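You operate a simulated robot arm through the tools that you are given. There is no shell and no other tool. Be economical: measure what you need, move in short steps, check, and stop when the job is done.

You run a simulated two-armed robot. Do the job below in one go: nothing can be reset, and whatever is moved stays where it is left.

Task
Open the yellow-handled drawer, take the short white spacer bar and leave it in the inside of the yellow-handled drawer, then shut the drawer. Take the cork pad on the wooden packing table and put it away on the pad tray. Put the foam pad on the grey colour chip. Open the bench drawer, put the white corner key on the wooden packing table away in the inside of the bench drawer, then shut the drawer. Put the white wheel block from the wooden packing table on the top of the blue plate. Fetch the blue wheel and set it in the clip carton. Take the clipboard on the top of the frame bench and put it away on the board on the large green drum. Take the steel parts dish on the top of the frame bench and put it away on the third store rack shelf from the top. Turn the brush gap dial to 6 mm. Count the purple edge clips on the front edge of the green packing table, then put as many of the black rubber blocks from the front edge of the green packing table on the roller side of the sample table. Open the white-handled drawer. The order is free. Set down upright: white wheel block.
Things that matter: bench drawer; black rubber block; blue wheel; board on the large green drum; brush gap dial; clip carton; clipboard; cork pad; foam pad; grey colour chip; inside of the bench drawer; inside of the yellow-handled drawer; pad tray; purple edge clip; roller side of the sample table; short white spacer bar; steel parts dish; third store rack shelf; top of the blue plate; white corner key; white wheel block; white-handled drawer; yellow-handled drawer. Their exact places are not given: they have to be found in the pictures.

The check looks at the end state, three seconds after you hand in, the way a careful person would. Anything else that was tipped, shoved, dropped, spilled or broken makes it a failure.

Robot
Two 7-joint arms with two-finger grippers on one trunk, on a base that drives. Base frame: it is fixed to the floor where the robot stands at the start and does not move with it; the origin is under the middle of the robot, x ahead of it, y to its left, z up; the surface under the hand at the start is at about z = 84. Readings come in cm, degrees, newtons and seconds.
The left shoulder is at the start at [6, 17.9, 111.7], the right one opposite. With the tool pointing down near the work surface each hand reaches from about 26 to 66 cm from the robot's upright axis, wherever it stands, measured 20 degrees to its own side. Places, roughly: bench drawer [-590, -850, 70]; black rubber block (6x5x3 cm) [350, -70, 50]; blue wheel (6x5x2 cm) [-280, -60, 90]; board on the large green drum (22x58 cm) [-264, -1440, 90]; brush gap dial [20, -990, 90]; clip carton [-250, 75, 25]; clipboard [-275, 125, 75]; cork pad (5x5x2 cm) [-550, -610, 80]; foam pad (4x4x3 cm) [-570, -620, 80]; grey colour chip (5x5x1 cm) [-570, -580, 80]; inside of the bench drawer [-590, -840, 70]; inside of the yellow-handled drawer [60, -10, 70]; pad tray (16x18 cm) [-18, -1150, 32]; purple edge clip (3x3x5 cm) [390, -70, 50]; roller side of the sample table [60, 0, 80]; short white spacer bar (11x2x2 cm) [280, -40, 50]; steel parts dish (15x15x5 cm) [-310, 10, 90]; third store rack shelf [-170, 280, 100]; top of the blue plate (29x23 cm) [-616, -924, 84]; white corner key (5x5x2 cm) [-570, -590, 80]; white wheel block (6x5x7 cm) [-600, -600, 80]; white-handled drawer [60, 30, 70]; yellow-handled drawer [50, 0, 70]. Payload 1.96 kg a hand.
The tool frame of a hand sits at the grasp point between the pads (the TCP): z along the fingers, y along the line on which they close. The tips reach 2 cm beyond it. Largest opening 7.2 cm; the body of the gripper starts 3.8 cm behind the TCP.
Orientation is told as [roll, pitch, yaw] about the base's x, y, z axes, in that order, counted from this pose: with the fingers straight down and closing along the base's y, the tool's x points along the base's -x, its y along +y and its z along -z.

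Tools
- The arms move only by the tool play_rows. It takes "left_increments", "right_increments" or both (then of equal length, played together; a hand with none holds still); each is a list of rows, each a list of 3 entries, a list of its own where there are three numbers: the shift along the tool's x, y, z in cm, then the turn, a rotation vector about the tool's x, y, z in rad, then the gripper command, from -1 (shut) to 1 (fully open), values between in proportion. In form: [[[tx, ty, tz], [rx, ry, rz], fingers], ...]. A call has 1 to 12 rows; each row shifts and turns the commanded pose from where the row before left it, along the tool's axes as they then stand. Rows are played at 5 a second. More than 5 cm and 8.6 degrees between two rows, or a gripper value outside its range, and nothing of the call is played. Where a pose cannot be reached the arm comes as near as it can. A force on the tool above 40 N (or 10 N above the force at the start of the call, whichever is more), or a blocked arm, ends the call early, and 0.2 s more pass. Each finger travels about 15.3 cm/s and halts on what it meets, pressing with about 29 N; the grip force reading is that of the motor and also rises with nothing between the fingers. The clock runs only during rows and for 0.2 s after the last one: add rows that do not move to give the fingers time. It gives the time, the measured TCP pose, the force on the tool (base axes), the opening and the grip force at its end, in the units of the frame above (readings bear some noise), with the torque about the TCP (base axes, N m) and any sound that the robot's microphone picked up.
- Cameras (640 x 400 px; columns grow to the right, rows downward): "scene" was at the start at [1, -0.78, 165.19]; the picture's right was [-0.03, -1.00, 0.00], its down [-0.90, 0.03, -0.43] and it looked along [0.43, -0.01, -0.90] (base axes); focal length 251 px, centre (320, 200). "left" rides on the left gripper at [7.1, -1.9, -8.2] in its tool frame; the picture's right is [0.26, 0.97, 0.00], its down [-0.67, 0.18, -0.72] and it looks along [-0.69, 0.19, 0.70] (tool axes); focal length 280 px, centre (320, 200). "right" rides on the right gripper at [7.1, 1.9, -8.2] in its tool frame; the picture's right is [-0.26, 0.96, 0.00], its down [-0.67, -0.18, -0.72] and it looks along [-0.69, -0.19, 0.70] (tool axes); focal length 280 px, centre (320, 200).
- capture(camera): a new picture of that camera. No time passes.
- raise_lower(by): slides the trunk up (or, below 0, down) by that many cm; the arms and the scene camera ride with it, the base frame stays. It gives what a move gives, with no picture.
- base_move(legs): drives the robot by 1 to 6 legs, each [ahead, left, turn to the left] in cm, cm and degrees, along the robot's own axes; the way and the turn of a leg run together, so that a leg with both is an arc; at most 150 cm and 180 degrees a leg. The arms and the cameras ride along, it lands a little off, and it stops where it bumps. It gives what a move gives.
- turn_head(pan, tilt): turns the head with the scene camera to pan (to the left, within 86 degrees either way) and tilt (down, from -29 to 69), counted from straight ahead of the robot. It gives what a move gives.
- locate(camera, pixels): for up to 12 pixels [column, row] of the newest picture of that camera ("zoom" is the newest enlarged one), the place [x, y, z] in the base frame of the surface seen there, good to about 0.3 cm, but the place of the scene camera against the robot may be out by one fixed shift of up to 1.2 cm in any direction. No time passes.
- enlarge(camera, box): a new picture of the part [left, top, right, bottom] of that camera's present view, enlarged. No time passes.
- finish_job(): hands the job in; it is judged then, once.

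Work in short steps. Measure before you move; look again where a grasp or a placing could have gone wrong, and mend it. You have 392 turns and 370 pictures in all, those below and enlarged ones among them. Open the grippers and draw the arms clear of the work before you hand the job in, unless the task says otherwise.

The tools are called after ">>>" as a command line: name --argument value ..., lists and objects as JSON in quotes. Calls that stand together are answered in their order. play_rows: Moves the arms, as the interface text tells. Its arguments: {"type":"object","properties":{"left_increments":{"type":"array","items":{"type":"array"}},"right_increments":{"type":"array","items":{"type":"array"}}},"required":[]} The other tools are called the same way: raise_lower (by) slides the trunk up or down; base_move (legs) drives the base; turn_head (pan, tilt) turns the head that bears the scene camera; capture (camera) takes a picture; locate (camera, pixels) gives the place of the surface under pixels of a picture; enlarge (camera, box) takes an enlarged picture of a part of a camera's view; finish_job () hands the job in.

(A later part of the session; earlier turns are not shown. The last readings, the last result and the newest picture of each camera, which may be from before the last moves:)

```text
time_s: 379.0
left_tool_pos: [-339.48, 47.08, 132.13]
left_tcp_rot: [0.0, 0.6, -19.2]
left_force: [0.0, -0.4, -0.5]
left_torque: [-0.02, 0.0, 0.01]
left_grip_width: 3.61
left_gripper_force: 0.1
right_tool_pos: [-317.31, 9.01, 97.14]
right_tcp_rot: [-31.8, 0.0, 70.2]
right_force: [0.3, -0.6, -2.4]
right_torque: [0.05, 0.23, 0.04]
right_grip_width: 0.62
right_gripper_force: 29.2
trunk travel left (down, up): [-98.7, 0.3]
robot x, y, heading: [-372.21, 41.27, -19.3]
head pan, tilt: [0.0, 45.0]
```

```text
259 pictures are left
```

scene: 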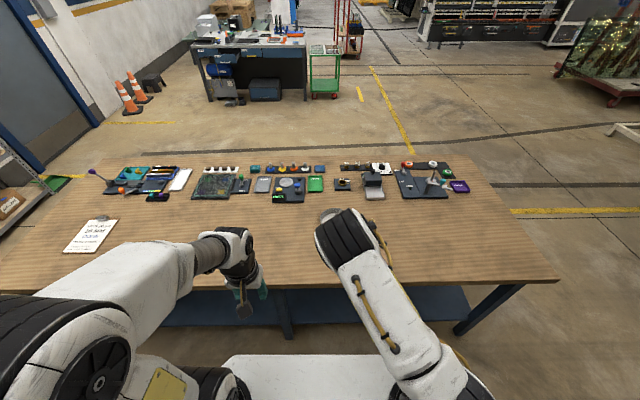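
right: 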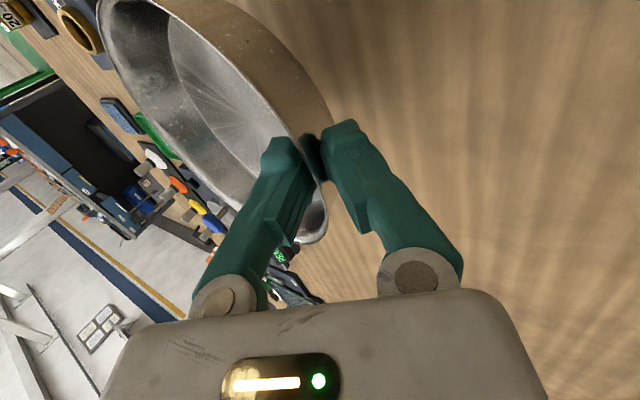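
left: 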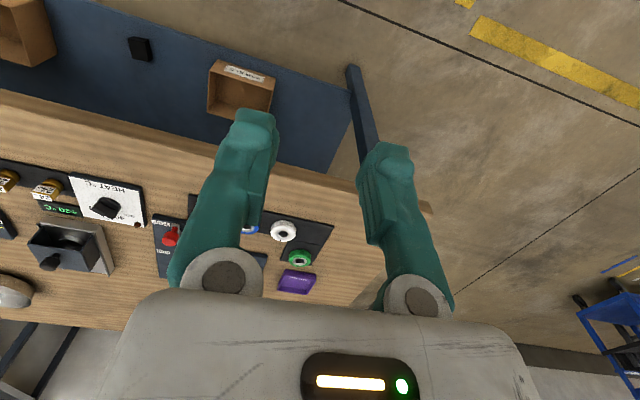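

Held firmly. Raise the arm 10 cm more, back off and drive north through the gap towards the rack.

>>> play_rows --right_increments '[[[0, -1.8, -2.8], [0, 0, 0], -1], [[0, -1.8, -2.8], [0, 0, 0], -1], [[0, -1.7, -2.9], [0, 0, 0], -1]]'

>>> base_move --legs '[[-8, 0, 0], [0, 132, 0]]'

>>> turn_head --pan 50 --tilt 25

>>> capture --camera "scene"

```text
time_s: 379.8
left_tool_pos: [-339.65, 47.08, 132.21]
left_tcp_rot: [0.0, 0.6, -19.1]
left_force: [1.2, 0.6, 0.4]
left_torque: [0.03, -0.01, 0.02]
left_grip_width: 3.62
left_gripper_force: 0.0
right_tool_pos: [-317.65, 8.84, 107.34]
right_tcp_rot: [-31.9, 0.2, 70.4]
right_force: [-0.1, 0.6, -3.9]
right_torque: [0.07, 0.2, 0.0]
right_grip_width: 0.58
right_gripper_force: 28.9
trunk travel left (down, up): [-98.7, 0.3]
robot x, y, heading: [-372.57, 40.74, -19.0]
head pan, tilt: [0.0, 45.0]
```

```text
time_s: 387.1
left_tool_pos: [-302.99, 174.54, 132.16]
left_tcp_rot: [0.0, 0.6, -19.8]
left_force: [0.3, -0.3, -0.3]
left_torque: [0.03, 0.02, -0.02]
left_grip_width: 3.58
left_gripper_force: 0.0
right_tool_pos: [-281.4, 136.02, 107.26]
right_tcp_rot: [-31.8, -0.2, 69.6]
right_force: [0.4, -0.4, -3.5]
right_torque: [0.1, 0.24, -0.01]
right_grip_width: 0.6
right_gripper_force: 29.1
trunk travel left (down, up): [-98.7, 0.3]
robot x, y, heading: [-335.24, 168.93, -19.7]
head pan, tilt: [0.0, 45.0]
```

```text
time_s: 388.3
left_tool_pos: [-302.91, 174.6, 132.19]
left_tcp_rot: [-0.2, 0.7, -19.7]
left_force: [-0.2, -0.7, -0.3]
left_torque: [0.01, 0.01, 0.07]
left_grip_width: 3.6
left_gripper_force: 0.0
right_tool_pos: [-281.28, 136.02, 107.3]
right_tcp_rot: [-31.8, -0.1, 69.7]
right_force: [0.1, 0.1, -2.5]
right_torque: [0.04, 0.2, 0.03]
right_grip_width: 0.61
right_gripper_force: 29.0
trunk travel left (down, up): [-98.7, 0.3]
robot x, y, heading: [-335.82, 168.59, -19.9]
head pan, tilt: [50.0, 25.0]
```

```text
258 pictures are left
```

scene: 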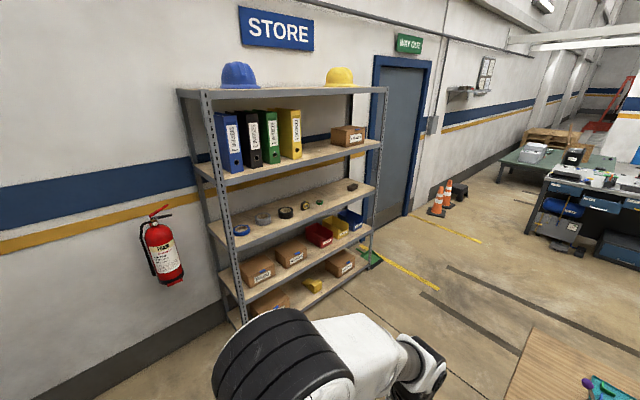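

Turn to face the rack, go forward 45, right 138.

>>> base_move --legs '[[0, 0, 91.9], [45, 0, 0], [0, -138, 0]]'

>>> turn_head --pan 0 --tilt 30

>>> capture --camera "scene"

```text
time_s: 401.3
left_tool_pos: [-198.61, 201.27, 132.14]
left_tcp_rot: [0.0, 0.7, 72.1]
left_force: [-0.2, 0.0, -1.0]
left_torque: [0.02, -0.04, 0.03]
left_grip_width: 3.59
left_gripper_force: 0.1
right_tool_pos: [-160.75, 224.3, 107.41]
right_tcp_rot: [-32.0, 0.1, 161.4]
right_force: [0.3, -1.0, -3.2]
right_torque: [-0.17, 0.05, -0.02]
right_grip_width: 0.63
right_gripper_force: 28.7
trunk travel left (down, up): [-98.7, 0.3]
robot x, y, heading: [-191.86, 168.49, 72.1]
head pan, tilt: [50.0, 25.0]
```

```text
time_s: 402.5
left_tool_pos: [-198.52, 201.23, 132.11]
left_tcp_rot: [0.1, 0.6, 72.1]
left_force: [-0.3, 0.7, 0.1]
left_torque: [0.02, 0.04, 0.0]
left_grip_width: 3.57
left_gripper_force: 0.2
right_tool_pos: [-160.73, 224.18, 107.28]
right_tcp_rot: [-31.8, 0.0, 161.4]
right_force: [-0.9, 0.0, -3.4]
right_torque: [-0.22, 0.03, -0.03]
right_grip_width: 0.62
right_gripper_force: 29.2
trunk travel left (down, up): [-98.7, 0.3]
robot x, y, heading: [-191.92, 168.37, 72.2]
head pan, tilt: [0.0, 30.0]
```

```text
257 pictures are left
```

scene: 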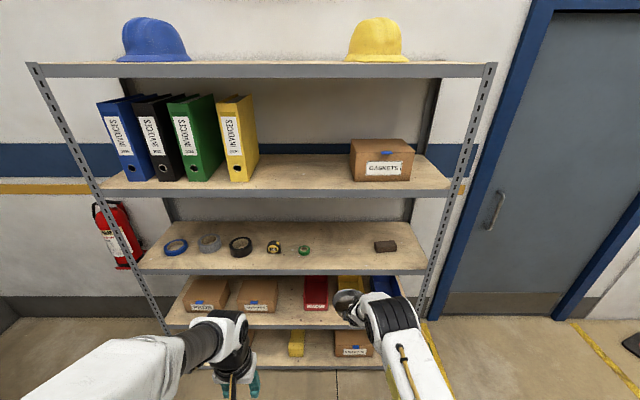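

>>> locate --camera "scene" --pixels '[[345, 250], [345, 262], [345, 235], [303, 250], [378, 248], [345, 185], [345, 270], [345, 192]]'

>>> capture --camera "right"

```text
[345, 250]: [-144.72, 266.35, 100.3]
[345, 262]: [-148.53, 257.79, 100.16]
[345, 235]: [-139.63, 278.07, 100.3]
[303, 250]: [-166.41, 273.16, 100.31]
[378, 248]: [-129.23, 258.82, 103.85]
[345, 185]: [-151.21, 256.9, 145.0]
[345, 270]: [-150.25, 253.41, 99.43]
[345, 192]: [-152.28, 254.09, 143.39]
```

```text
256 pictures are left
```

right: 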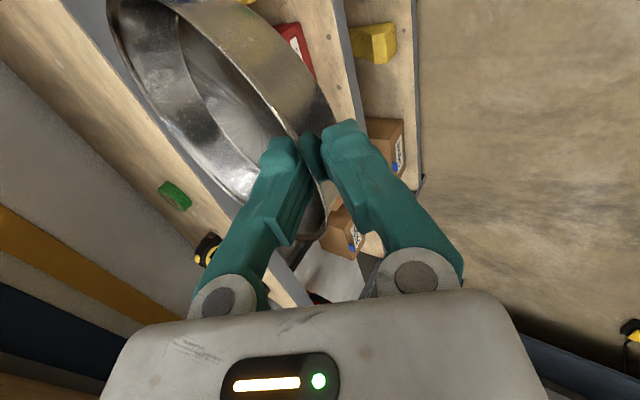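

Free spot centre ≈ [-146,266.7,100.2]. Drive forward 37 with the dish 3 cm above the shelf.

>>> base_move --legs '[[26, -1, 0]]'

>>> capture --camera "right"

>>> capture --camera "scene"

```text
time_s: 404.3
left_tool_pos: [-190.08, 225.29, 132.12]
left_tcp_rot: [0.0, 0.6, 72.6]
left_force: [-0.1, -0.6, 0.5]
left_torque: [0.02, 0.03, -0.01]
left_grip_width: 3.58
left_gripper_force: 0.0
right_tool_pos: [-152.58, 248.6, 107.46]
right_tcp_rot: [-31.8, 0.0, 161.8]
right_force: [0.1, -0.7, -2.8]
right_torque: [-0.21, 0.05, -0.03]
right_grip_width: 0.62
right_gripper_force: 29.0
trunk travel left (down, up): [-98.7, 0.3]
robot x, y, heading: [-182.83, 193.01, 72.5]
head pan, tilt: [0.0, 30.0]
```

```text
255 pictures are left
```

right: 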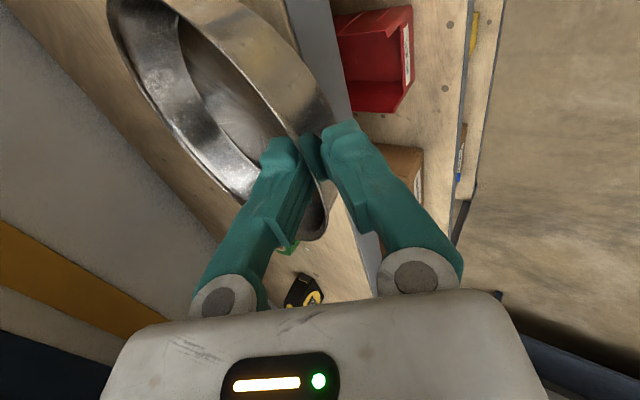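

```text
254 pictures are left
```

scene: 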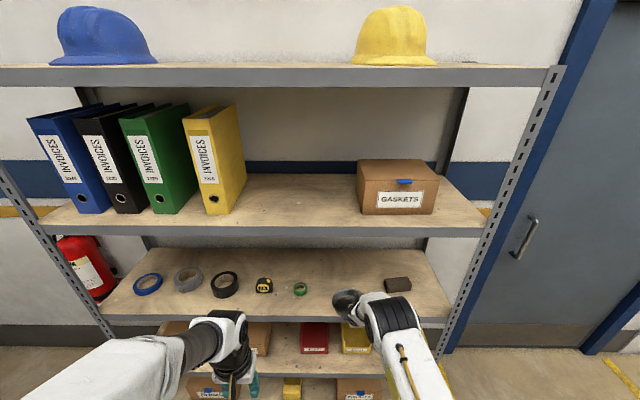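

Clear; drive 11 more, then lower.

>>> base_move --legs '[[11, 0, 0]]'

>>> raise_lower --by -3.2

>>> capture --camera "scene"

>>> capture --camera "right"

```text
time_s: 405.5
left_tool_pos: [-186.75, 235.83, 132.29]
left_tcp_rot: [0.1, 0.5, 72.6]
left_force: [0.1, -0.3, 0.0]
left_torque: [0.01, -0.02, 0.03]
left_grip_width: 3.63
left_gripper_force: 0.0
right_tool_pos: [-149.14, 259.13, 107.45]
right_tcp_rot: [-32.1, 0.0, 161.9]
right_force: [-0.4, 0.2, -2.1]
right_torque: [-0.2, 0.02, 0.0]
right_grip_width: 0.6
right_gripper_force: 28.5
trunk travel left (down, up): [-98.7, 0.3]
robot x, y, heading: [-179.69, 203.32, 72.5]
head pan, tilt: [0.0, 30.0]
```

```text
time_s: 406.3
left_tool_pos: [-186.56, 236.23, 128.88]
left_tcp_rot: [0.0, 0.8, 72.6]
left_force: [-0.2, -0.2, 0.6]
left_torque: [0.01, 0.01, 0.04]
left_grip_width: 3.6
left_gripper_force: 0.0
right_tool_pos: [-149.01, 259.51, 103.98]
right_tcp_rot: [-31.8, 0.1, 162.0]
right_force: [0.1, -2.1, 0.0]
right_torque: [-0.08, 0.08, 0.1]
right_grip_width: 0.58
right_gripper_force: 29.3
trunk travel left (down, up): [-95.5, 3.5]
robot x, y, heading: [-179.68, 203.37, 72.8]
head pan, tilt: [0.0, 30.0]
```

```text
253 pictures are left
```

scene: 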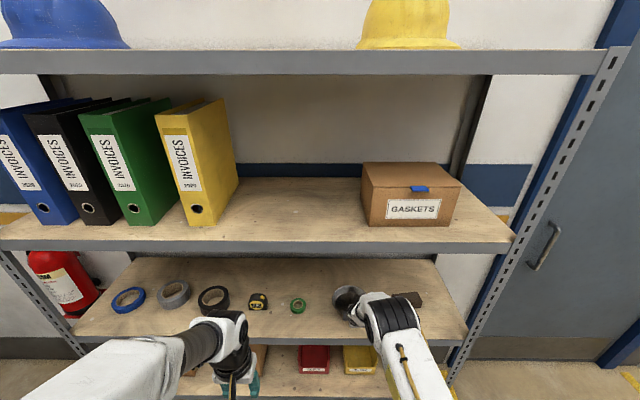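

```text
252 pictures are left
```

right: 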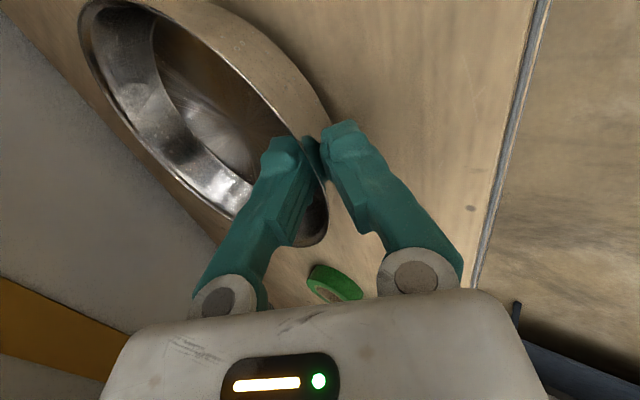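

The dish rests (weight off). Open moderately and retract along the tool.

>>> play_rows --right_increments '[[[0, 0, 0], [0, 0, 0], -0.3], [[0, 0, 0], [0, 0, 0], -0.1], [[0, 0, -1.5], [0, 0, 0], -0.1], [[0, 0, -2], [0, 0, 0], -0.1], [[0, 0, -3], [0, 0, 0], -0.1], [[0, 0, -3], [0, 0, 0], -0.1]]'

>>> capture --camera "right"

```text
time_s: 407.7
left_tool_pos: [-186.72, 236.01, 128.94]
left_tcp_rot: [0.0, 0.6, 72.6]
left_force: [0.2, -0.7, 0.3]
left_torque: [0.0, -0.01, -0.02]
left_grip_width: 3.58
left_gripper_force: 0.1
right_tool_pos: [-150.8, 254.57, 112.2]
right_tcp_rot: [-31.9, 0.0, 161.9]
right_force: [0.0, 0.5, -0.2]
right_torque: [0.0, 0.0, -0.04]
right_grip_width: 3.25
right_gripper_force: 0.1
trunk travel left (down, up): [-95.5, 3.5]
robot x, y, heading: [-179.46, 203.41, 73.0]
head pan, tilt: [0.0, 30.0]
```

```text
251 pictures are left
```

right: 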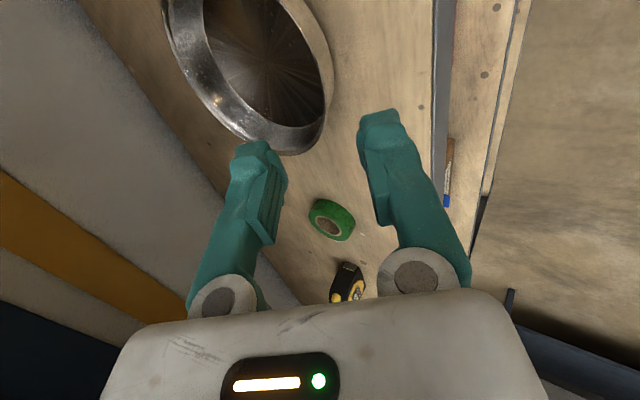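

Dish stands on the third shelf. Back away and turn towards the bench's right end to examine the clipboard.

>>> base_move --legs '[[-45, 0, 0], [0, 50, 0], [0, 0, 150]]'

>>> turn_head --pan 0 --tilt 35

>>> capture --camera "scene"

```text
time_s: 419.3
left_tool_pos: [-251.54, 143.54, 129.01]
left_tcp_rot: [0.0, 0.6, -136.7]
left_force: [-0.3, 0.0, 0.5]
left_torque: [0.03, 0.01, 0.01]
left_grip_width: 3.6
left_gripper_force: 0.1
right_tool_pos: [-291.99, 144.9, 112.17]
right_tcp_rot: [-31.8, 0.0, -47.3]
right_force: [-0.5, 0.2, -0.1]
right_torque: [-0.04, 0.01, 0.01]
right_grip_width: 3.23
right_gripper_force: 0.1
trunk travel left (down, up): [-95.5, 3.5]
robot x, y, heading: [-241.66, 175.55, -136.8]
head pan, tilt: [0.0, 30.0]
```

```text
time_s: 420.0
left_tool_pos: [-251.52, 143.57, 128.97]
left_tcp_rot: [0.0, 0.5, -136.7]
left_force: [0.1, -0.6, -0.2]
left_torque: [0.03, 0.03, -0.04]
left_grip_width: 3.59
left_gripper_force: 0.0
right_tool_pos: [-292.0, 144.89, 112.05]
right_tcp_rot: [-31.7, -0.1, -47.3]
right_force: [-1.2, -0.1, 0.2]
right_torque: [0.0, 0.01, -0.02]
right_grip_width: 3.24
right_gripper_force: 0.0
trunk travel left (down, up): [-95.5, 3.5]
robot x, y, heading: [-241.78, 175.39, -136.7]
head pan, tilt: [0.0, 35.0]
```

```text
250 pictures are left
```

scene: 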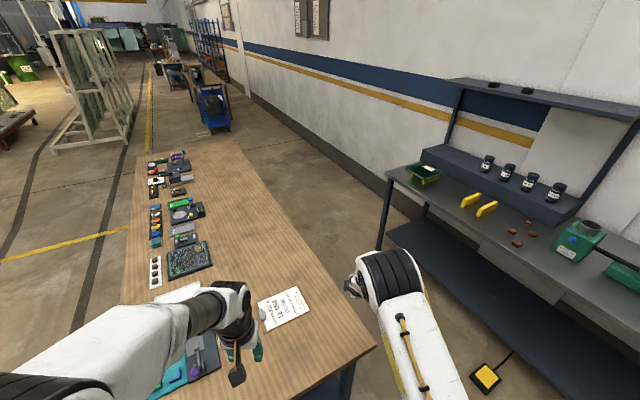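

>>> enlarge --camera "scene" --box '[220, 270, 340, 345]'

>>> locate --camera "zoom" --pixels '[[215, 205], [235, 245], [225, 185], [205, 175], [415, 90], [490, 210], [255, 325], [300, 200]]'

>>> capture --camera "left"

```text
5.33 times, centred on (280, 308) of scene
```

zoom: 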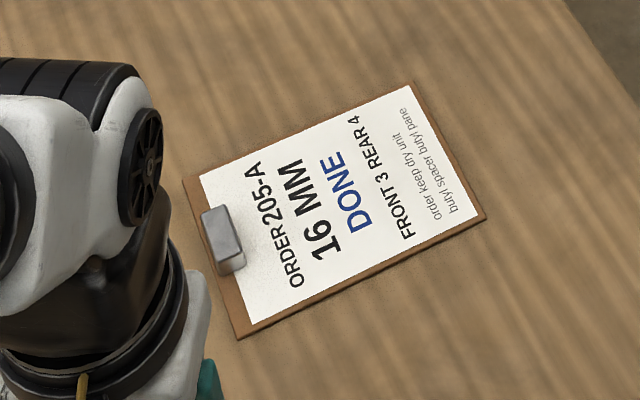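

```text
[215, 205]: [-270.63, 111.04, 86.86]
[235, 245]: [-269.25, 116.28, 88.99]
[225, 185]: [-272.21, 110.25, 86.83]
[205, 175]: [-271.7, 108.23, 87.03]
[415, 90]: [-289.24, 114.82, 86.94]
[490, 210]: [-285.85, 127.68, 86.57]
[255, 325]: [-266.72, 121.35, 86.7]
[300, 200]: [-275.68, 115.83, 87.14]
```

```text
248 pictures are left
```

left: 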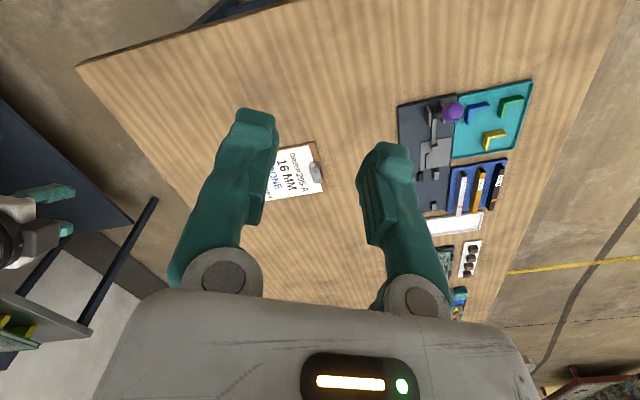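

Clip at ≈[-269.4,115], top z≈89; closing along the board's length means facing heading -108° from the bench's end. Align there.

>>> base_move --legs '[[0, 0, 28.7], [-2, -21, 0]]'

>>> play_rows --left_increments '[[[-4, 0, 2], [0, -0.13, 0], 1], [[-4, 0, 2], [0, -0.13, 0], 1], [[-4, 0, 2], [0, -0.13, 0], 1], [[-4, 0, 2], [0, -0.13, 0], 1], [[-3, 0, 3], [0, 0, 0], 1], [[-3, 0, 3], [0, 0, 0], 1]]'

>>> capture --camera "left"

>>> capture --camera "scene"

```text
time_s: 423.0
left_tool_pos: [-254.78, 151.47, 129.01]
left_tcp_rot: [-0.1, 0.6, -108.9]
left_force: [-0.6, 0.5, -0.6]
left_torque: [0.01, 0.02, 0.0]
left_grip_width: 3.6
left_gripper_force: 0.1
right_tool_pos: [-291.12, 133.79, 112.18]
right_tcp_rot: [-31.9, 0.0, -19.6]
right_force: [0.7, -0.1, 0.1]
right_torque: [0.01, 0.01, 0.0]
right_grip_width: 3.22
right_gripper_force: 0.1
trunk travel left (down, up): [-95.5, 3.5]
robot x, y, heading: [-261.15, 184.58, -109.0]
head pan, tilt: [0.0, 35.0]
```

```text
time_s: 424.4
left_tool_pos: [-263.49, 127.96, 121.35]
left_tcp_rot: [0.1, -29.1, -109.1]
left_force: [-0.1, -0.4, -0.6]
left_torque: [-0.02, -0.02, 0.0]
left_grip_width: 7.2
left_gripper_force: 0.0
right_tool_pos: [-291.44, 133.79, 112.08]
right_tcp_rot: [-31.8, -0.1, -19.7]
right_force: [0.2, 0.0, -0.1]
right_torque: [-0.03, 0.01, 0.02]
right_grip_width: 3.22
right_gripper_force: 0.1
trunk travel left (down, up): [-95.5, 3.5]
robot x, y, heading: [-261.21, 184.34, -109.0]
head pan, tilt: [0.0, 35.0]
```

```text
247 pictures are left
```

left: 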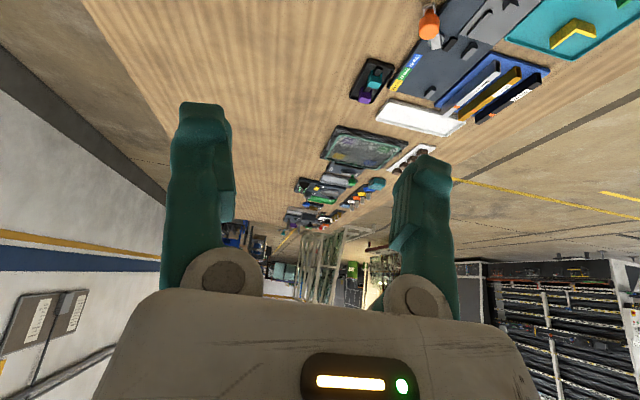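

```text
246 pictures are left
```

scene: 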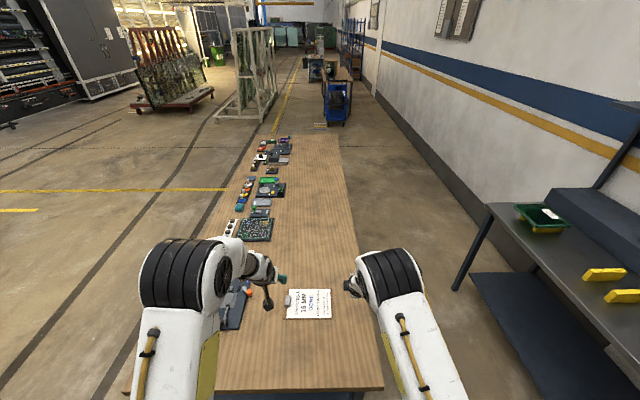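

>>> enlarge --camera "scene" --box '[260, 270, 356, 330]'

```text
6.67 times, centred on (308, 300) of scene
```

zoom: 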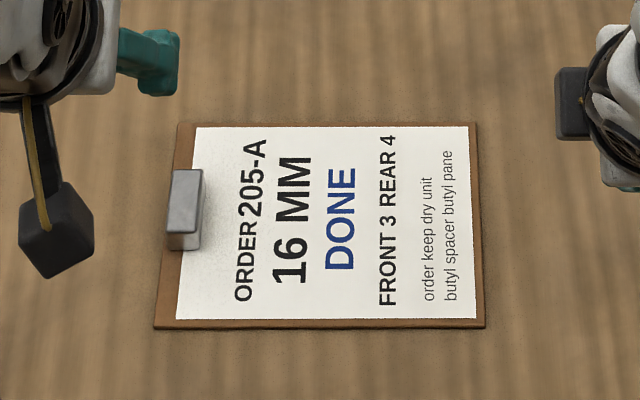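

>>> locate --camera "zoom" --pixels '[[173, 172], [202, 172], [170, 230], [200, 230], [186, 200], [185, 242], [165, 210], [210, 240], [190, 160], [150, 65]]'

```text
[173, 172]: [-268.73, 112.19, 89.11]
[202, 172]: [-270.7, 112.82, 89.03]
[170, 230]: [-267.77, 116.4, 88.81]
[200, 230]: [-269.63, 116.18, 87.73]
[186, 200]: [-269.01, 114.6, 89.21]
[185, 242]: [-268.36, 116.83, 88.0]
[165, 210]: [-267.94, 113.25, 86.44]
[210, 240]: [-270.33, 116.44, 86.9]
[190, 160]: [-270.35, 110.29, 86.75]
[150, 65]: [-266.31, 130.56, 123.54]
```

Clip centre [-269.3,114.4], 2.2 cm thick, top 89.1. Lower the trunk 15 cm and move to hover.

>>> raise_lower --by -15

>>> play_rows --left_increments '[[[-1.03, -0.25, 4], [0, 0, 0], 1], [[-1.03, -0.25, 4], [0, 0, 0], 1], [[-1.03, -0.25, 4], [0, 0, 0], 1], [[-1.03, -0.25, 4], [0, 0, 0], 1]]'

>>> capture --camera "left"

>>> enlarge --camera "scene" --box '[220, 220, 380, 320]'

```text
time_s: 426.2
left_tool_pos: [-263.32, 128.13, 106.53]
left_tcp_rot: [-0.1, -29.2, -109.0]
left_force: [0.8, -0.6, 0.4]
left_torque: [0.04, 0.04, 0.0]
left_grip_width: 7.2
left_gripper_force: 0.0
right_tool_pos: [-291.34, 133.79, 97.05]
right_tcp_rot: [-31.8, 0.0, -19.6]
right_force: [0.3, -0.5, 0.1]
right_torque: [0.02, -0.02, -0.01]
right_grip_width: 3.24
right_gripper_force: 0.0
trunk travel left (down, up): [-80.5, 18.5]
robot x, y, heading: [-261.15, 184.1, -108.6]
head pan, tilt: [0.0, 35.0]
```

```text
time_s: 427.2
left_tool_pos: [-267.53, 117.34, 94.23]
left_tcp_rot: [-0.1, -29.1, -108.9]
left_force: [0.2, -0.7, 0.9]
left_torque: [-0.01, 0.02, 0.02]
left_grip_width: 7.18
left_gripper_force: 0.1
right_tool_pos: [-291.32, 133.72, 96.96]
right_tcp_rot: [-31.8, 0.0, -19.5]
right_force: [-0.7, 0.6, 0.0]
right_torque: [0.03, 0.0, -0.02]
right_grip_width: 3.24
right_gripper_force: 0.1
trunk travel left (down, up): [-80.5, 18.5]
robot x, y, heading: [-261.09, 184.38, -108.6]
head pan, tilt: [0.0, 35.0]
```

```text
244 pictures are left
```

left: 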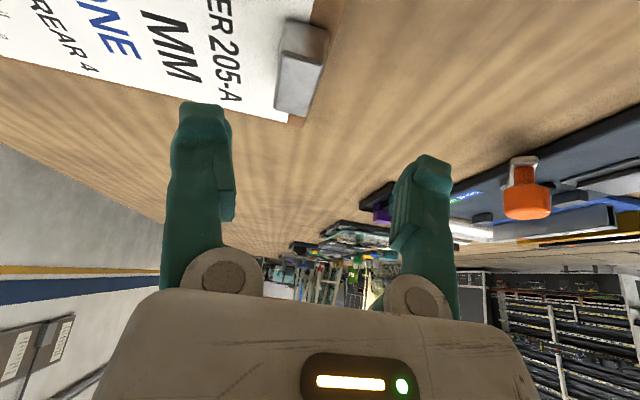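

```text
4.00 times, centred on (300, 270) of scene
```

zoom: 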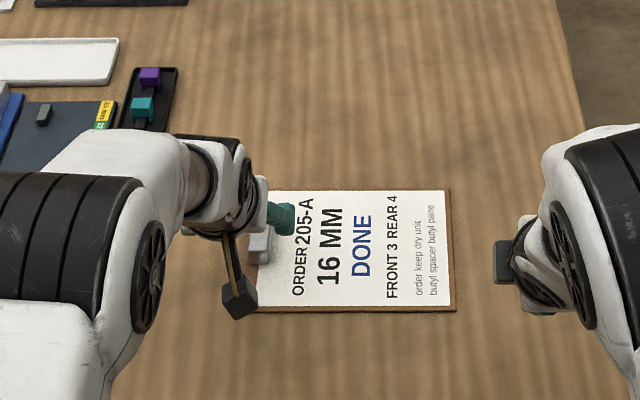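

>>> locate --camera "left" --pixels '[[285, 30], [322, 35], [278, 100], [305, 110], [300, 60], [290, 85], [318, 60], [250, 90]]'

```text
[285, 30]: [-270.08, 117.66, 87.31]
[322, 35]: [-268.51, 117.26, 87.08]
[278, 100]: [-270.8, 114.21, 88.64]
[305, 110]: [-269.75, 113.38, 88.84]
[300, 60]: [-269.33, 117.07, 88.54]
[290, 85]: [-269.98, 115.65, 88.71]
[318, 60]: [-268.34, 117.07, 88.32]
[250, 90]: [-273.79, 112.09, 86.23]
```

>>> play_rows --left_increments '[[[0.42, -1.2, 0], [0, 0, 0], 1], [[0, 0, 2.8], [0, 0, 0], 1], [[0, 0, 2.7], [0, 0, 0], 1], [[0, 0, 0], [0, 0, 0], -1], [[0, 0, 0], [0, 0, 0], -1], [[0, 0, 0], [0, 0, 0], -1]]'

>>> capture --camera "left"

```text
time_s: 428.6
left_tool_pos: [-269.8, 115.84, 89.54]
left_tcp_rot: [0.0, -29.3, -109.0]
left_force: [-0.1, -1.2, -0.1]
left_torque: [-0.04, 0.0, 0.06]
left_grip_width: 2.05
left_gripper_force: 28.8
right_tool_pos: [-291.33, 133.85, 97.07]
right_tcp_rot: [-31.8, -0.1, -19.6]
right_force: [0.2, 0.6, -0.4]
right_torque: [-0.01, 0.01, -0.02]
right_grip_width: 3.26
right_gripper_force: 0.1
trunk travel left (down, up): [-80.5, 18.5]
robot x, y, heading: [-261.28, 183.92, -109.0]
head pan, tilt: [0.0, 35.0]
```

```text
242 pictures are left
```

left: 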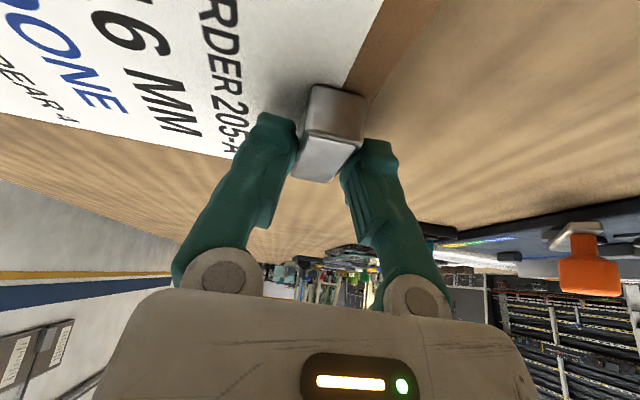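

Clip gripped. Lift with the trunk.

>>> raise_lower --by 16

>>> capture --camera "left"

>>> capture --camera "scene"

```text
time_s: 430.4
left_tool_pos: [-269.8, 115.9, 105.52]
left_tcp_rot: [0.0, -29.2, -109.0]
left_force: [0.5, -0.3, -0.5]
left_torque: [0.04, -0.08, -0.01]
left_grip_width: 2.08
left_gripper_force: 28.7
right_tool_pos: [-291.31, 133.86, 113.19]
right_tcp_rot: [-31.8, -0.1, -19.6]
right_force: [0.3, 0.4, -0.8]
right_torque: [0.02, 0.02, 0.01]
right_grip_width: 3.23
right_gripper_force: 0.0
trunk travel left (down, up): [-96.5, 2.5]
robot x, y, heading: [-261.02, 184.12, -108.9]
head pan, tilt: [0.0, 35.0]
```

```text
241 pictures are left
```

left: 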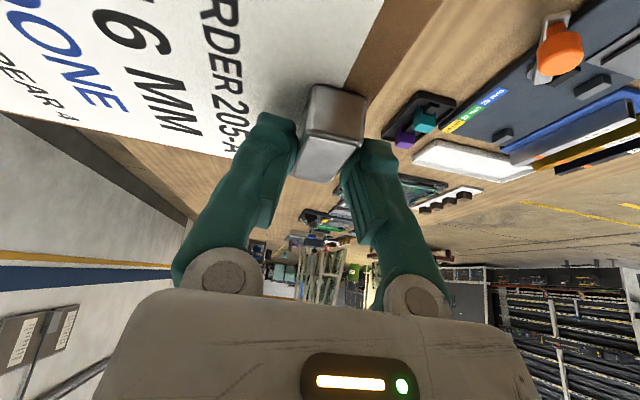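

```text
240 pictures are left
```

scene: 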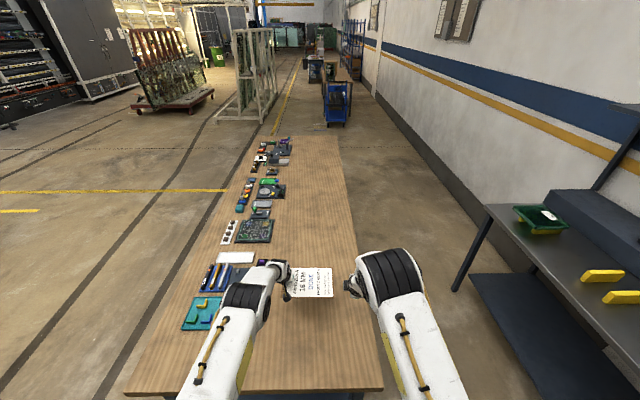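

Clipboard is held level. Back away from the bench, raise the right hand clear and unwind it to pointing down.

>>> base_move --legs '[[-42, 0, 0]]'

>>> play_rows --right_increments '[[[4, 0, 0], [0.115, 0, 0], 1], [[3, 0, 0], [0.115, 0, 0], 1], [[0, 0, 0], [0, 0, 0.1428], 1], [[0, 0, 0], [0, 0, 0.1428], 1], [[0, 0, 0], [0, 0, 0.1428], 1], [[0, 0, 0], [0, 0, 0.1428], 1], [[0, 0, 0], [0, 0, 0.1428], 1], [[0, 0, 0], [0, 0, 0.1428], 1], [[0, 0, 0], [0, 0, 0.1428], 1], [[0, 0, 0], [0, 0, 0.1428], 1]]'

>>> play_rows --right_increments '[[[0, 0, 0], [0, 0, 0.1428], 1], [[0, 0, 0], [0, 0, 0.1428], 1], [[0, 0, 0], [0, 0, 0.1428], 1], [[0, 0, 0], [0, 0.13, 0], 1], [[0, 0, 0], [0, 0.13, 0], 1], [[0, 0, 0], [0, 0.13, 0], 1], [[0, 0, 0], [0, 0.13, 0], 1], [[0, 0, 0], [0, 0.13, 0], 1], [[0, 0, 0], [0, 0.135, 0], 1]]'

>>> capture --camera "scene"

```text
time_s: 432.9
left_tool_pos: [-256.66, 154.15, 105.54]
left_tcp_rot: [0.0, -29.1, -109.0]
left_force: [-0.1, 0.1, -0.7]
left_torque: [-0.02, -0.08, -0.02]
left_grip_width: 2.05
left_gripper_force: 28.7
right_tool_pos: [-278.18, 172.1, 113.04]
right_tcp_rot: [-31.8, 0.0, -19.5]
right_force: [0.2, -0.2, 0.3]
right_torque: [0.04, -0.03, 0.0]
right_grip_width: 3.24
right_gripper_force: 0.1
trunk travel left (down, up): [-96.5, 2.5]
robot x, y, heading: [-248.06, 222.45, -108.5]
head pan, tilt: [0.0, 35.0]
```

```text
time_s: 435.1
left_tool_pos: [-256.7, 154.24, 105.53]
left_tcp_rot: [0.0, -29.2, -109.0]
left_force: [1.4, 0.7, -0.9]
left_torque: [-0.03, -0.06, -0.01]
left_grip_width: 2.08
left_gripper_force: 28.7
right_tool_pos: [-284.91, 174.7, 113.06]
right_tcp_rot: [-22.4, -40.2, -77.0]
right_force: [0.1, 0.2, 0.2]
right_torque: [0.0, 0.02, -0.01]
right_grip_width: 7.19
right_gripper_force: 0.1
trunk travel left (down, up): [-96.5, 2.5]
robot x, y, heading: [-247.58, 222.39, -109.0]
head pan, tilt: [0.0, 35.0]
```

```text
time_s: 437.1
left_tool_pos: [-256.8, 154.26, 105.41]
left_tcp_rot: [0.0, -29.1, -109.0]
left_force: [0.5, 0.2, -1.2]
left_torque: [0.05, -0.05, -0.01]
left_grip_width: 2.09
left_gripper_force: 28.8
right_tool_pos: [-284.78, 174.5, 113.08]
right_tcp_rot: [0.0, 0.1, -109.6]
right_force: [-0.1, 0.2, -0.1]
right_torque: [0.01, 0.06, -0.02]
right_grip_width: 7.17
right_gripper_force: 0.1
trunk travel left (down, up): [-96.5, 2.5]
robot x, y, heading: [-247.7, 222.47, -109.1]
head pan, tilt: [0.0, 35.0]
```

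```text
239 pictures are left
```

scene: 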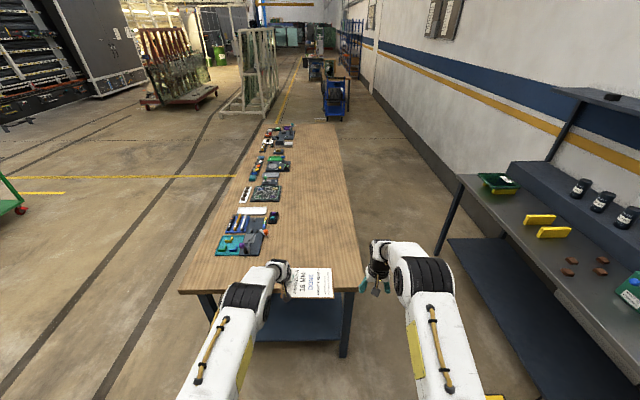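

>>> locate --camera "scene" --pixels '[[222, 115], [270, 112], [322, 120], [350, 118], [145, 108], [215, 95], [335, 95], [325, 70]]'

>>> enlarge --camera "scene" --box '[220, 20, 400, 130]'

>>> base_move --legs '[[0, 122, 0], [150, 0, 0]]'

>>> capture --camera "scene"

```text
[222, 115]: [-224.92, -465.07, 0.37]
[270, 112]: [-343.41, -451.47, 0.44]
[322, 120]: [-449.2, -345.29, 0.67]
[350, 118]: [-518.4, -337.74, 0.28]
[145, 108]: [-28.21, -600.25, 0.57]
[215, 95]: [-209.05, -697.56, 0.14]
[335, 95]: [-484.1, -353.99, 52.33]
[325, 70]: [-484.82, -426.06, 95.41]
```

```text
3.56 times, centred on (310, 75) of scene
```

zoom: 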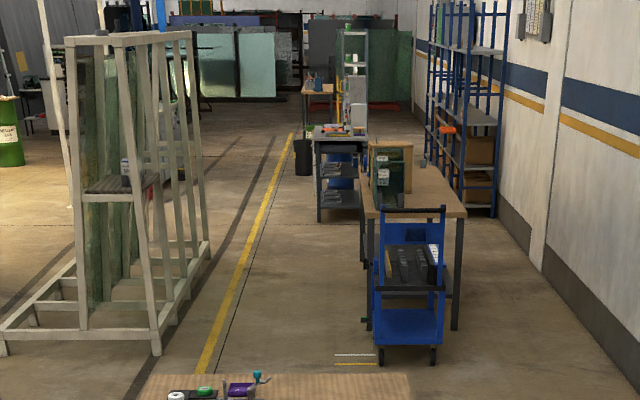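

```text
time_s: 450.3
left_tool_pos: [-201.87, -28.19, 105.46]
left_tcp_rot: [0.0, -29.2, -111.4]
left_force: [1.0, -0.2, -0.3]
left_torque: [0.0, -0.06, -0.01]
left_grip_width: 2.08
left_gripper_force: 29.0
right_tool_pos: [-229.19, -6.81, 113.1]
right_tcp_rot: [0.0, -0.1, -112.1]
right_force: [-0.4, 0.3, 0.5]
right_torque: [-0.02, 0.0, -0.02]
right_grip_width: 7.21
right_gripper_force: 0.0
trunk travel left (down, up): [-96.5, 2.5]
robot x, y, heading: [-190.47, 39.68, -111.8]
head pan, tilt: [0.0, 35.0]
```

```text
237 pictures are left
```

scene: 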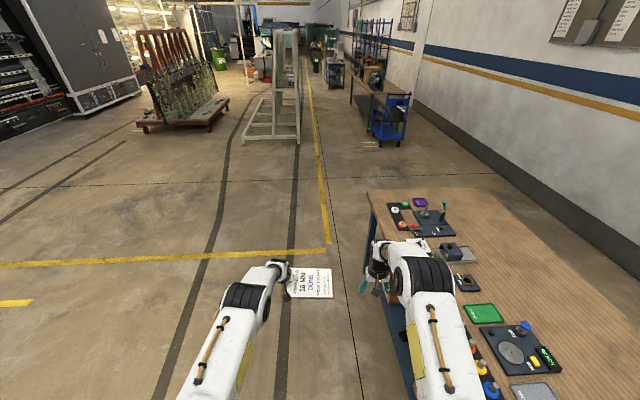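

Correct heading and drive on past the bench, then shift right and continue between the white frame and the blue cart.

>>> base_move --legs '[[0, 12, 3.8], [150, 0, 0], [90, 0, 0], [0, -62, 0]]'

>>> capture --camera "scene"

```text
time_s: 466.1
left_tool_pos: [-314.66, -244.66, 105.54]
left_tcp_rot: [-0.1, -29.2, -105.8]
left_force: [0.5, -0.4, -1.2]
left_torque: [0.03, -0.1, -0.03]
left_grip_width: 2.08
left_gripper_force: 29.2
right_tool_pos: [-343.9, -226.01, 113.1]
right_tcp_rot: [0.0, -0.1, -106.4]
right_force: [0.6, 0.5, -0.4]
right_torque: [-0.02, 0.01, 0.02]
right_grip_width: 7.21
right_gripper_force: 0.0
trunk travel left (down, up): [-96.5, 2.5]
robot x, y, heading: [-309.8, -176.27, -105.7]
head pan, tilt: [0.0, 35.0]
```

```text
236 pictures are left
```

scene: 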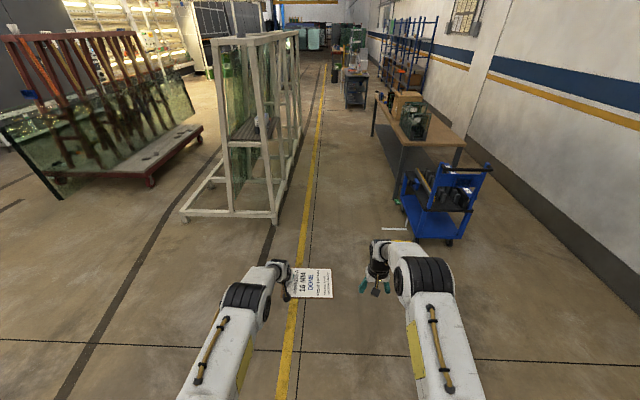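

>>> locate --camera "scene" --pixels '[[405, 145], [466, 145], [378, 103], [413, 120], [278, 222], [408, 205], [355, 90], [372, 135], [350, 105]]'

>>> enlarge --camera "scene" --box '[320, 40, 500, 152]'

```text
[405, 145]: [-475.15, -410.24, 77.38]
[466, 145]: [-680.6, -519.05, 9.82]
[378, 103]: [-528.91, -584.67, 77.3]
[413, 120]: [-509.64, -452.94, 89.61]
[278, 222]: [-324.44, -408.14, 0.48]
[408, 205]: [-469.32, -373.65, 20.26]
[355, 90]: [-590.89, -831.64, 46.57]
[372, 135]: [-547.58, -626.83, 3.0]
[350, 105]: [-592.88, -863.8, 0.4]
```

```text
3.56 times, centred on (410, 96) of scene
```

zoom: 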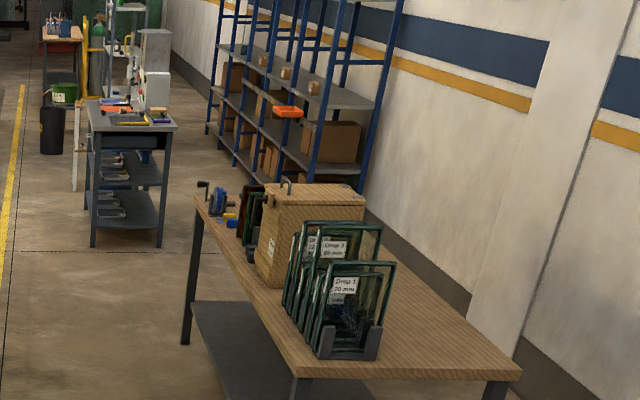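

The packing table's far end holds the items. Drive along to it and turn to face it.

>>> base_move --legs '[[0, 0, -2.3], [150, 0, 0], [150, 0, 0], [150, 0, 0], [25, 0, 0], [0, 0, -90]]'

>>> turn_head --pan 0 --tilt 45

>>> capture --camera "scene"

```text
time_s: 493.1
left_tool_pos: [-521.72, -621.02, 105.54]
left_tcp_rot: [0.0, -29.1, 162.5]
left_force: [-0.9, -0.4, -1.9]
left_torque: [-0.08, 0.02, 0.04]
left_grip_width: 2.08
left_gripper_force: 28.9
right_tool_pos: [-502.22, -592.28, 113.06]
right_tcp_rot: [0.0, 0.0, 161.8]
right_force: [-0.1, -0.5, 0.8]
right_torque: [0.02, 0.01, 0.0]
right_grip_width: 7.22
right_gripper_force: 0.0
trunk travel left (down, up): [-96.5, 2.5]
robot x, y, heading: [-452.97, -627.77, 162.5]
head pan, tilt: [0.0, 35.0]
```

```text
time_s: 493.9
left_tool_pos: [-521.67, -620.91, 105.48]
left_tcp_rot: [0.0, -29.2, 162.5]
left_force: [0.3, 0.8, -0.6]
left_torque: [-0.06, 0.03, 0.04]
left_grip_width: 2.12
left_gripper_force: 29.0
right_tool_pos: [-502.12, -592.19, 113.1]
right_tcp_rot: [0.0, 0.1, 161.9]
right_force: [-0.2, -0.6, 0.6]
right_torque: [0.01, 0.0, 0.01]
right_grip_width: 7.19
right_gripper_force: 0.0
trunk travel left (down, up): [-96.5, 2.5]
robot x, y, heading: [-453.18, -627.79, 162.5]
head pan, tilt: [0.0, 45.0]
```

```text
234 pictures are left
```

scene: 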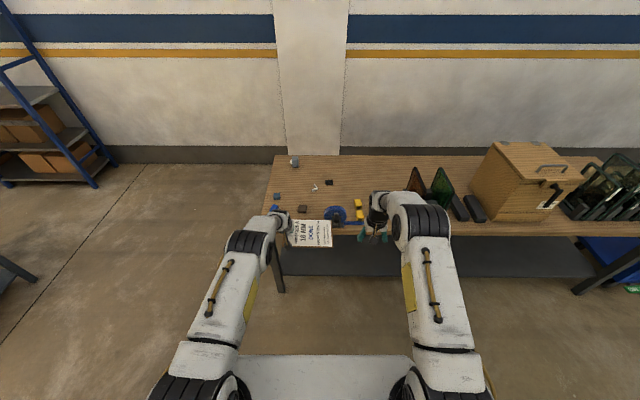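

>>> enlarge --camera "scene" --box '[250, 145, 410, 245]'

>>> locate --camera "zoom" --pixels '[[175, 70], [260, 168], [318, 148], [108, 205], [215, 255], [100, 250], [430, 240], [345, 280], [95, 50], [60, 275], [460, 50]]'

```text
4.00 times, centred on (330, 195) of scene
```

zoom: 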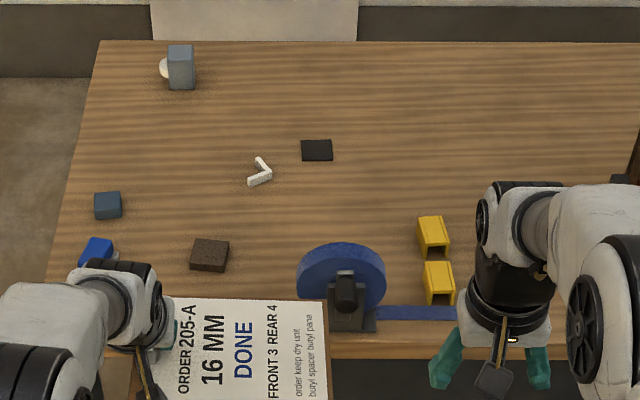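

```text
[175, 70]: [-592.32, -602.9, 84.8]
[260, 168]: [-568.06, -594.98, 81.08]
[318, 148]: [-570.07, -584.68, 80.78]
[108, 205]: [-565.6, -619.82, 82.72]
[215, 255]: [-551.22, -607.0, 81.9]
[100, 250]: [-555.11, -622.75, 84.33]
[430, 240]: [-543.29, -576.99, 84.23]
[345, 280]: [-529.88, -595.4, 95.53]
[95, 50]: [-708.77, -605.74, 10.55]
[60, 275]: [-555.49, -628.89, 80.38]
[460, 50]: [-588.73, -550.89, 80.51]
```

Foam pad ≈[-565.6,-619.8], chip ≈[-570,-584.7], cork ≈[-551,-607], key ≈[-568,-595], wheel block ≈[-592,-603]. First retract/raise the clipboard hand, and tilt the right hand 40°.

>>> play_rows --left_increments '[[[2.34, 0, -4.04], [0, 0, 0], -1], [[2.34, 0, -4.04], [0, 0, 0], -1], [[2.34, 0, -4.04], [0, 0, 0], -1], [[2.34, 0, -4.04], [0, 0, 0], -1], [[2.34, 0, -4.04], [0, 0, 0], -1], [[0, 0, 0], [0, 0, 0], -1]]' --right_increments '[[[-2, -2, 0], [0, -0.14, 0], 1], [[-2, -2, 0], [0, -0.14, 0], 1], [[0, -2, 0], [0, -0.14, 0], 1], [[0, 0, 0], [0, -0.14, 0], 1], [[0, 0, 0], [0, -0.14, 0], 1], [[0, 0, 0], [0, 0, 0], 1]]'

>>> capture --camera "scene"

```text
time_s: 495.3
left_tool_pos: [-502.46, -627.13, 117.73]
left_tcp_rot: [0.1, -29.2, 162.6]
left_force: [-1.0, -0.5, 0.3]
left_torque: [-0.12, 0.02, 0.02]
left_grip_width: 2.12
left_gripper_force: 28.8
right_tool_pos: [-504.03, -585.14, 113.37]
right_tcp_rot: [0.0, -40.2, 161.9]
right_force: [-0.5, 0.1, -0.1]
right_torque: [0.03, 0.0, 0.03]
right_grip_width: 7.2
right_gripper_force: 0.0
trunk travel left (down, up): [-96.5, 2.5]
robot x, y, heading: [-452.81, -627.86, 162.6]
head pan, tilt: [0.0, 45.0]
```

```text
232 pictures are left
```

scene: 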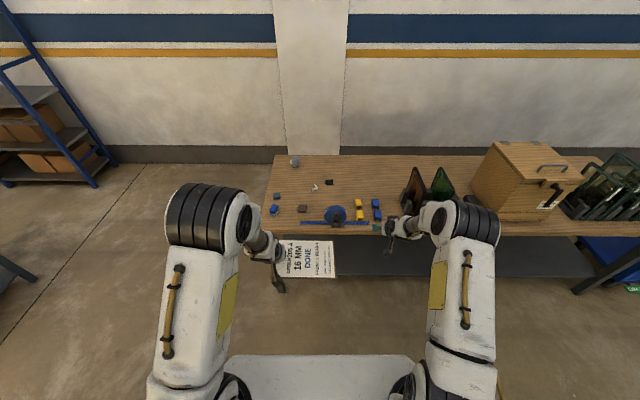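

>>> base_move --legs '[[0, 44, 0], [42, 0, 0]]'

>>> raise_lower --by -14

>>> capture --camera "right"

>>> capture --camera "scene"

```text
time_s: 500.2
left_tool_pos: [-556.38, -656.43, 117.65]
left_tcp_rot: [0.1, -29.2, 161.6]
left_force: [-0.1, -0.3, -1.2]
left_torque: [-0.1, 0.05, 0.01]
left_grip_width: 2.08
left_gripper_force: 29.4
right_tool_pos: [-557.38, -614.42, 113.5]
right_tcp_rot: [0.1, -40.2, 160.9]
right_force: [0.3, 0.0, 1.0]
right_torque: [0.01, -0.05, 0.01]
right_grip_width: 7.22
right_gripper_force: 0.0
trunk travel left (down, up): [-96.5, 2.5]
robot x, y, heading: [-507.07, -657.69, 161.6]
head pan, tilt: [0.0, 45.0]
```

```text
time_s: 501.9
left_tool_pos: [-556.49, -656.3, 103.68]
left_tcp_rot: [-0.1, -29.2, 161.7]
left_force: [0.5, 0.5, -0.4]
left_torque: [-0.04, 0.02, 0.01]
left_grip_width: 2.09
left_gripper_force: 29.3
right_tool_pos: [-557.39, -614.45, 99.41]
right_tcp_rot: [0.0, -40.2, 161.0]
right_force: [-1.5, -0.2, -0.5]
right_torque: [0.01, 0.0, 0.02]
right_grip_width: 7.21
right_gripper_force: 0.0
trunk travel left (down, up): [-82.5, 16.5]
robot x, y, heading: [-507.23, -657.73, 161.6]
head pan, tilt: [0.0, 45.0]
```

```text
231 pictures are left
```

right: 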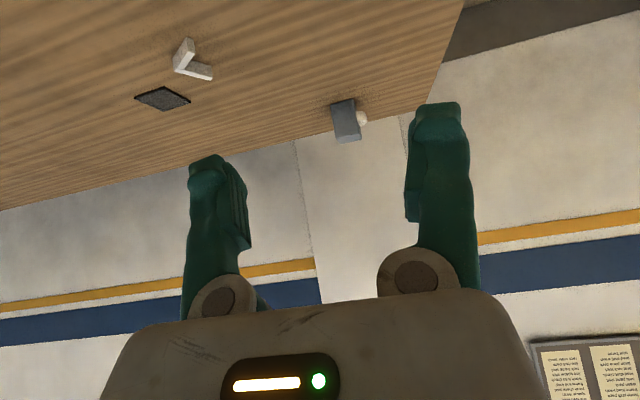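

```text
230 pictures are left
```

scene: 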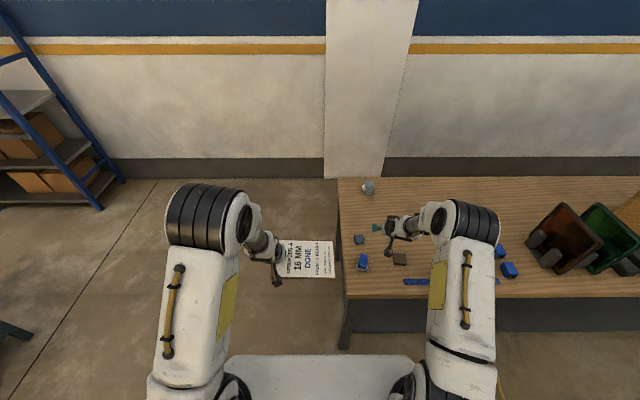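

>>> locate --camera "right" --pixels '[[162, 98], [137, 97], [188, 100], [175, 88], [190, 60], [345, 120]]'

>>> enlarge --camera "scene" --box '[336, 170, 416, 295]'

```text
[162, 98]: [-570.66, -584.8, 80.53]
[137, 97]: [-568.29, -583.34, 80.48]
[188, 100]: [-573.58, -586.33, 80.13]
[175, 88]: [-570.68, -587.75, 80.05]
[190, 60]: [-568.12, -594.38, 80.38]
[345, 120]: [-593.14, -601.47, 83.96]
```

```text
3.20 times, centred on (376, 232) of scene
```

zoom: 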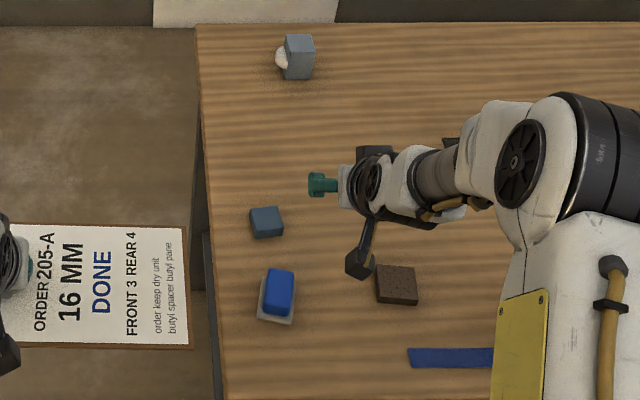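

>>> locate --camera "zoom" --pixels '[[250, 208], [278, 206], [254, 226], [283, 222], [266, 215], [268, 238], [300, 215], [378, 266], [415, 268], [380, 290], [396, 278]]'

```text
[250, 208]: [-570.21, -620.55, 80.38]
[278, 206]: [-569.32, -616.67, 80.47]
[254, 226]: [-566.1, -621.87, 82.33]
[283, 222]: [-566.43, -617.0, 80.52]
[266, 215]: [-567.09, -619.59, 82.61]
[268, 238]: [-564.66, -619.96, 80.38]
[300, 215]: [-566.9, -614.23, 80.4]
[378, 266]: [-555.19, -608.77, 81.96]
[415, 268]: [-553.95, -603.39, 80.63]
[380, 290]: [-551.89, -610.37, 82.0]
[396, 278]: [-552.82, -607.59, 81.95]
```

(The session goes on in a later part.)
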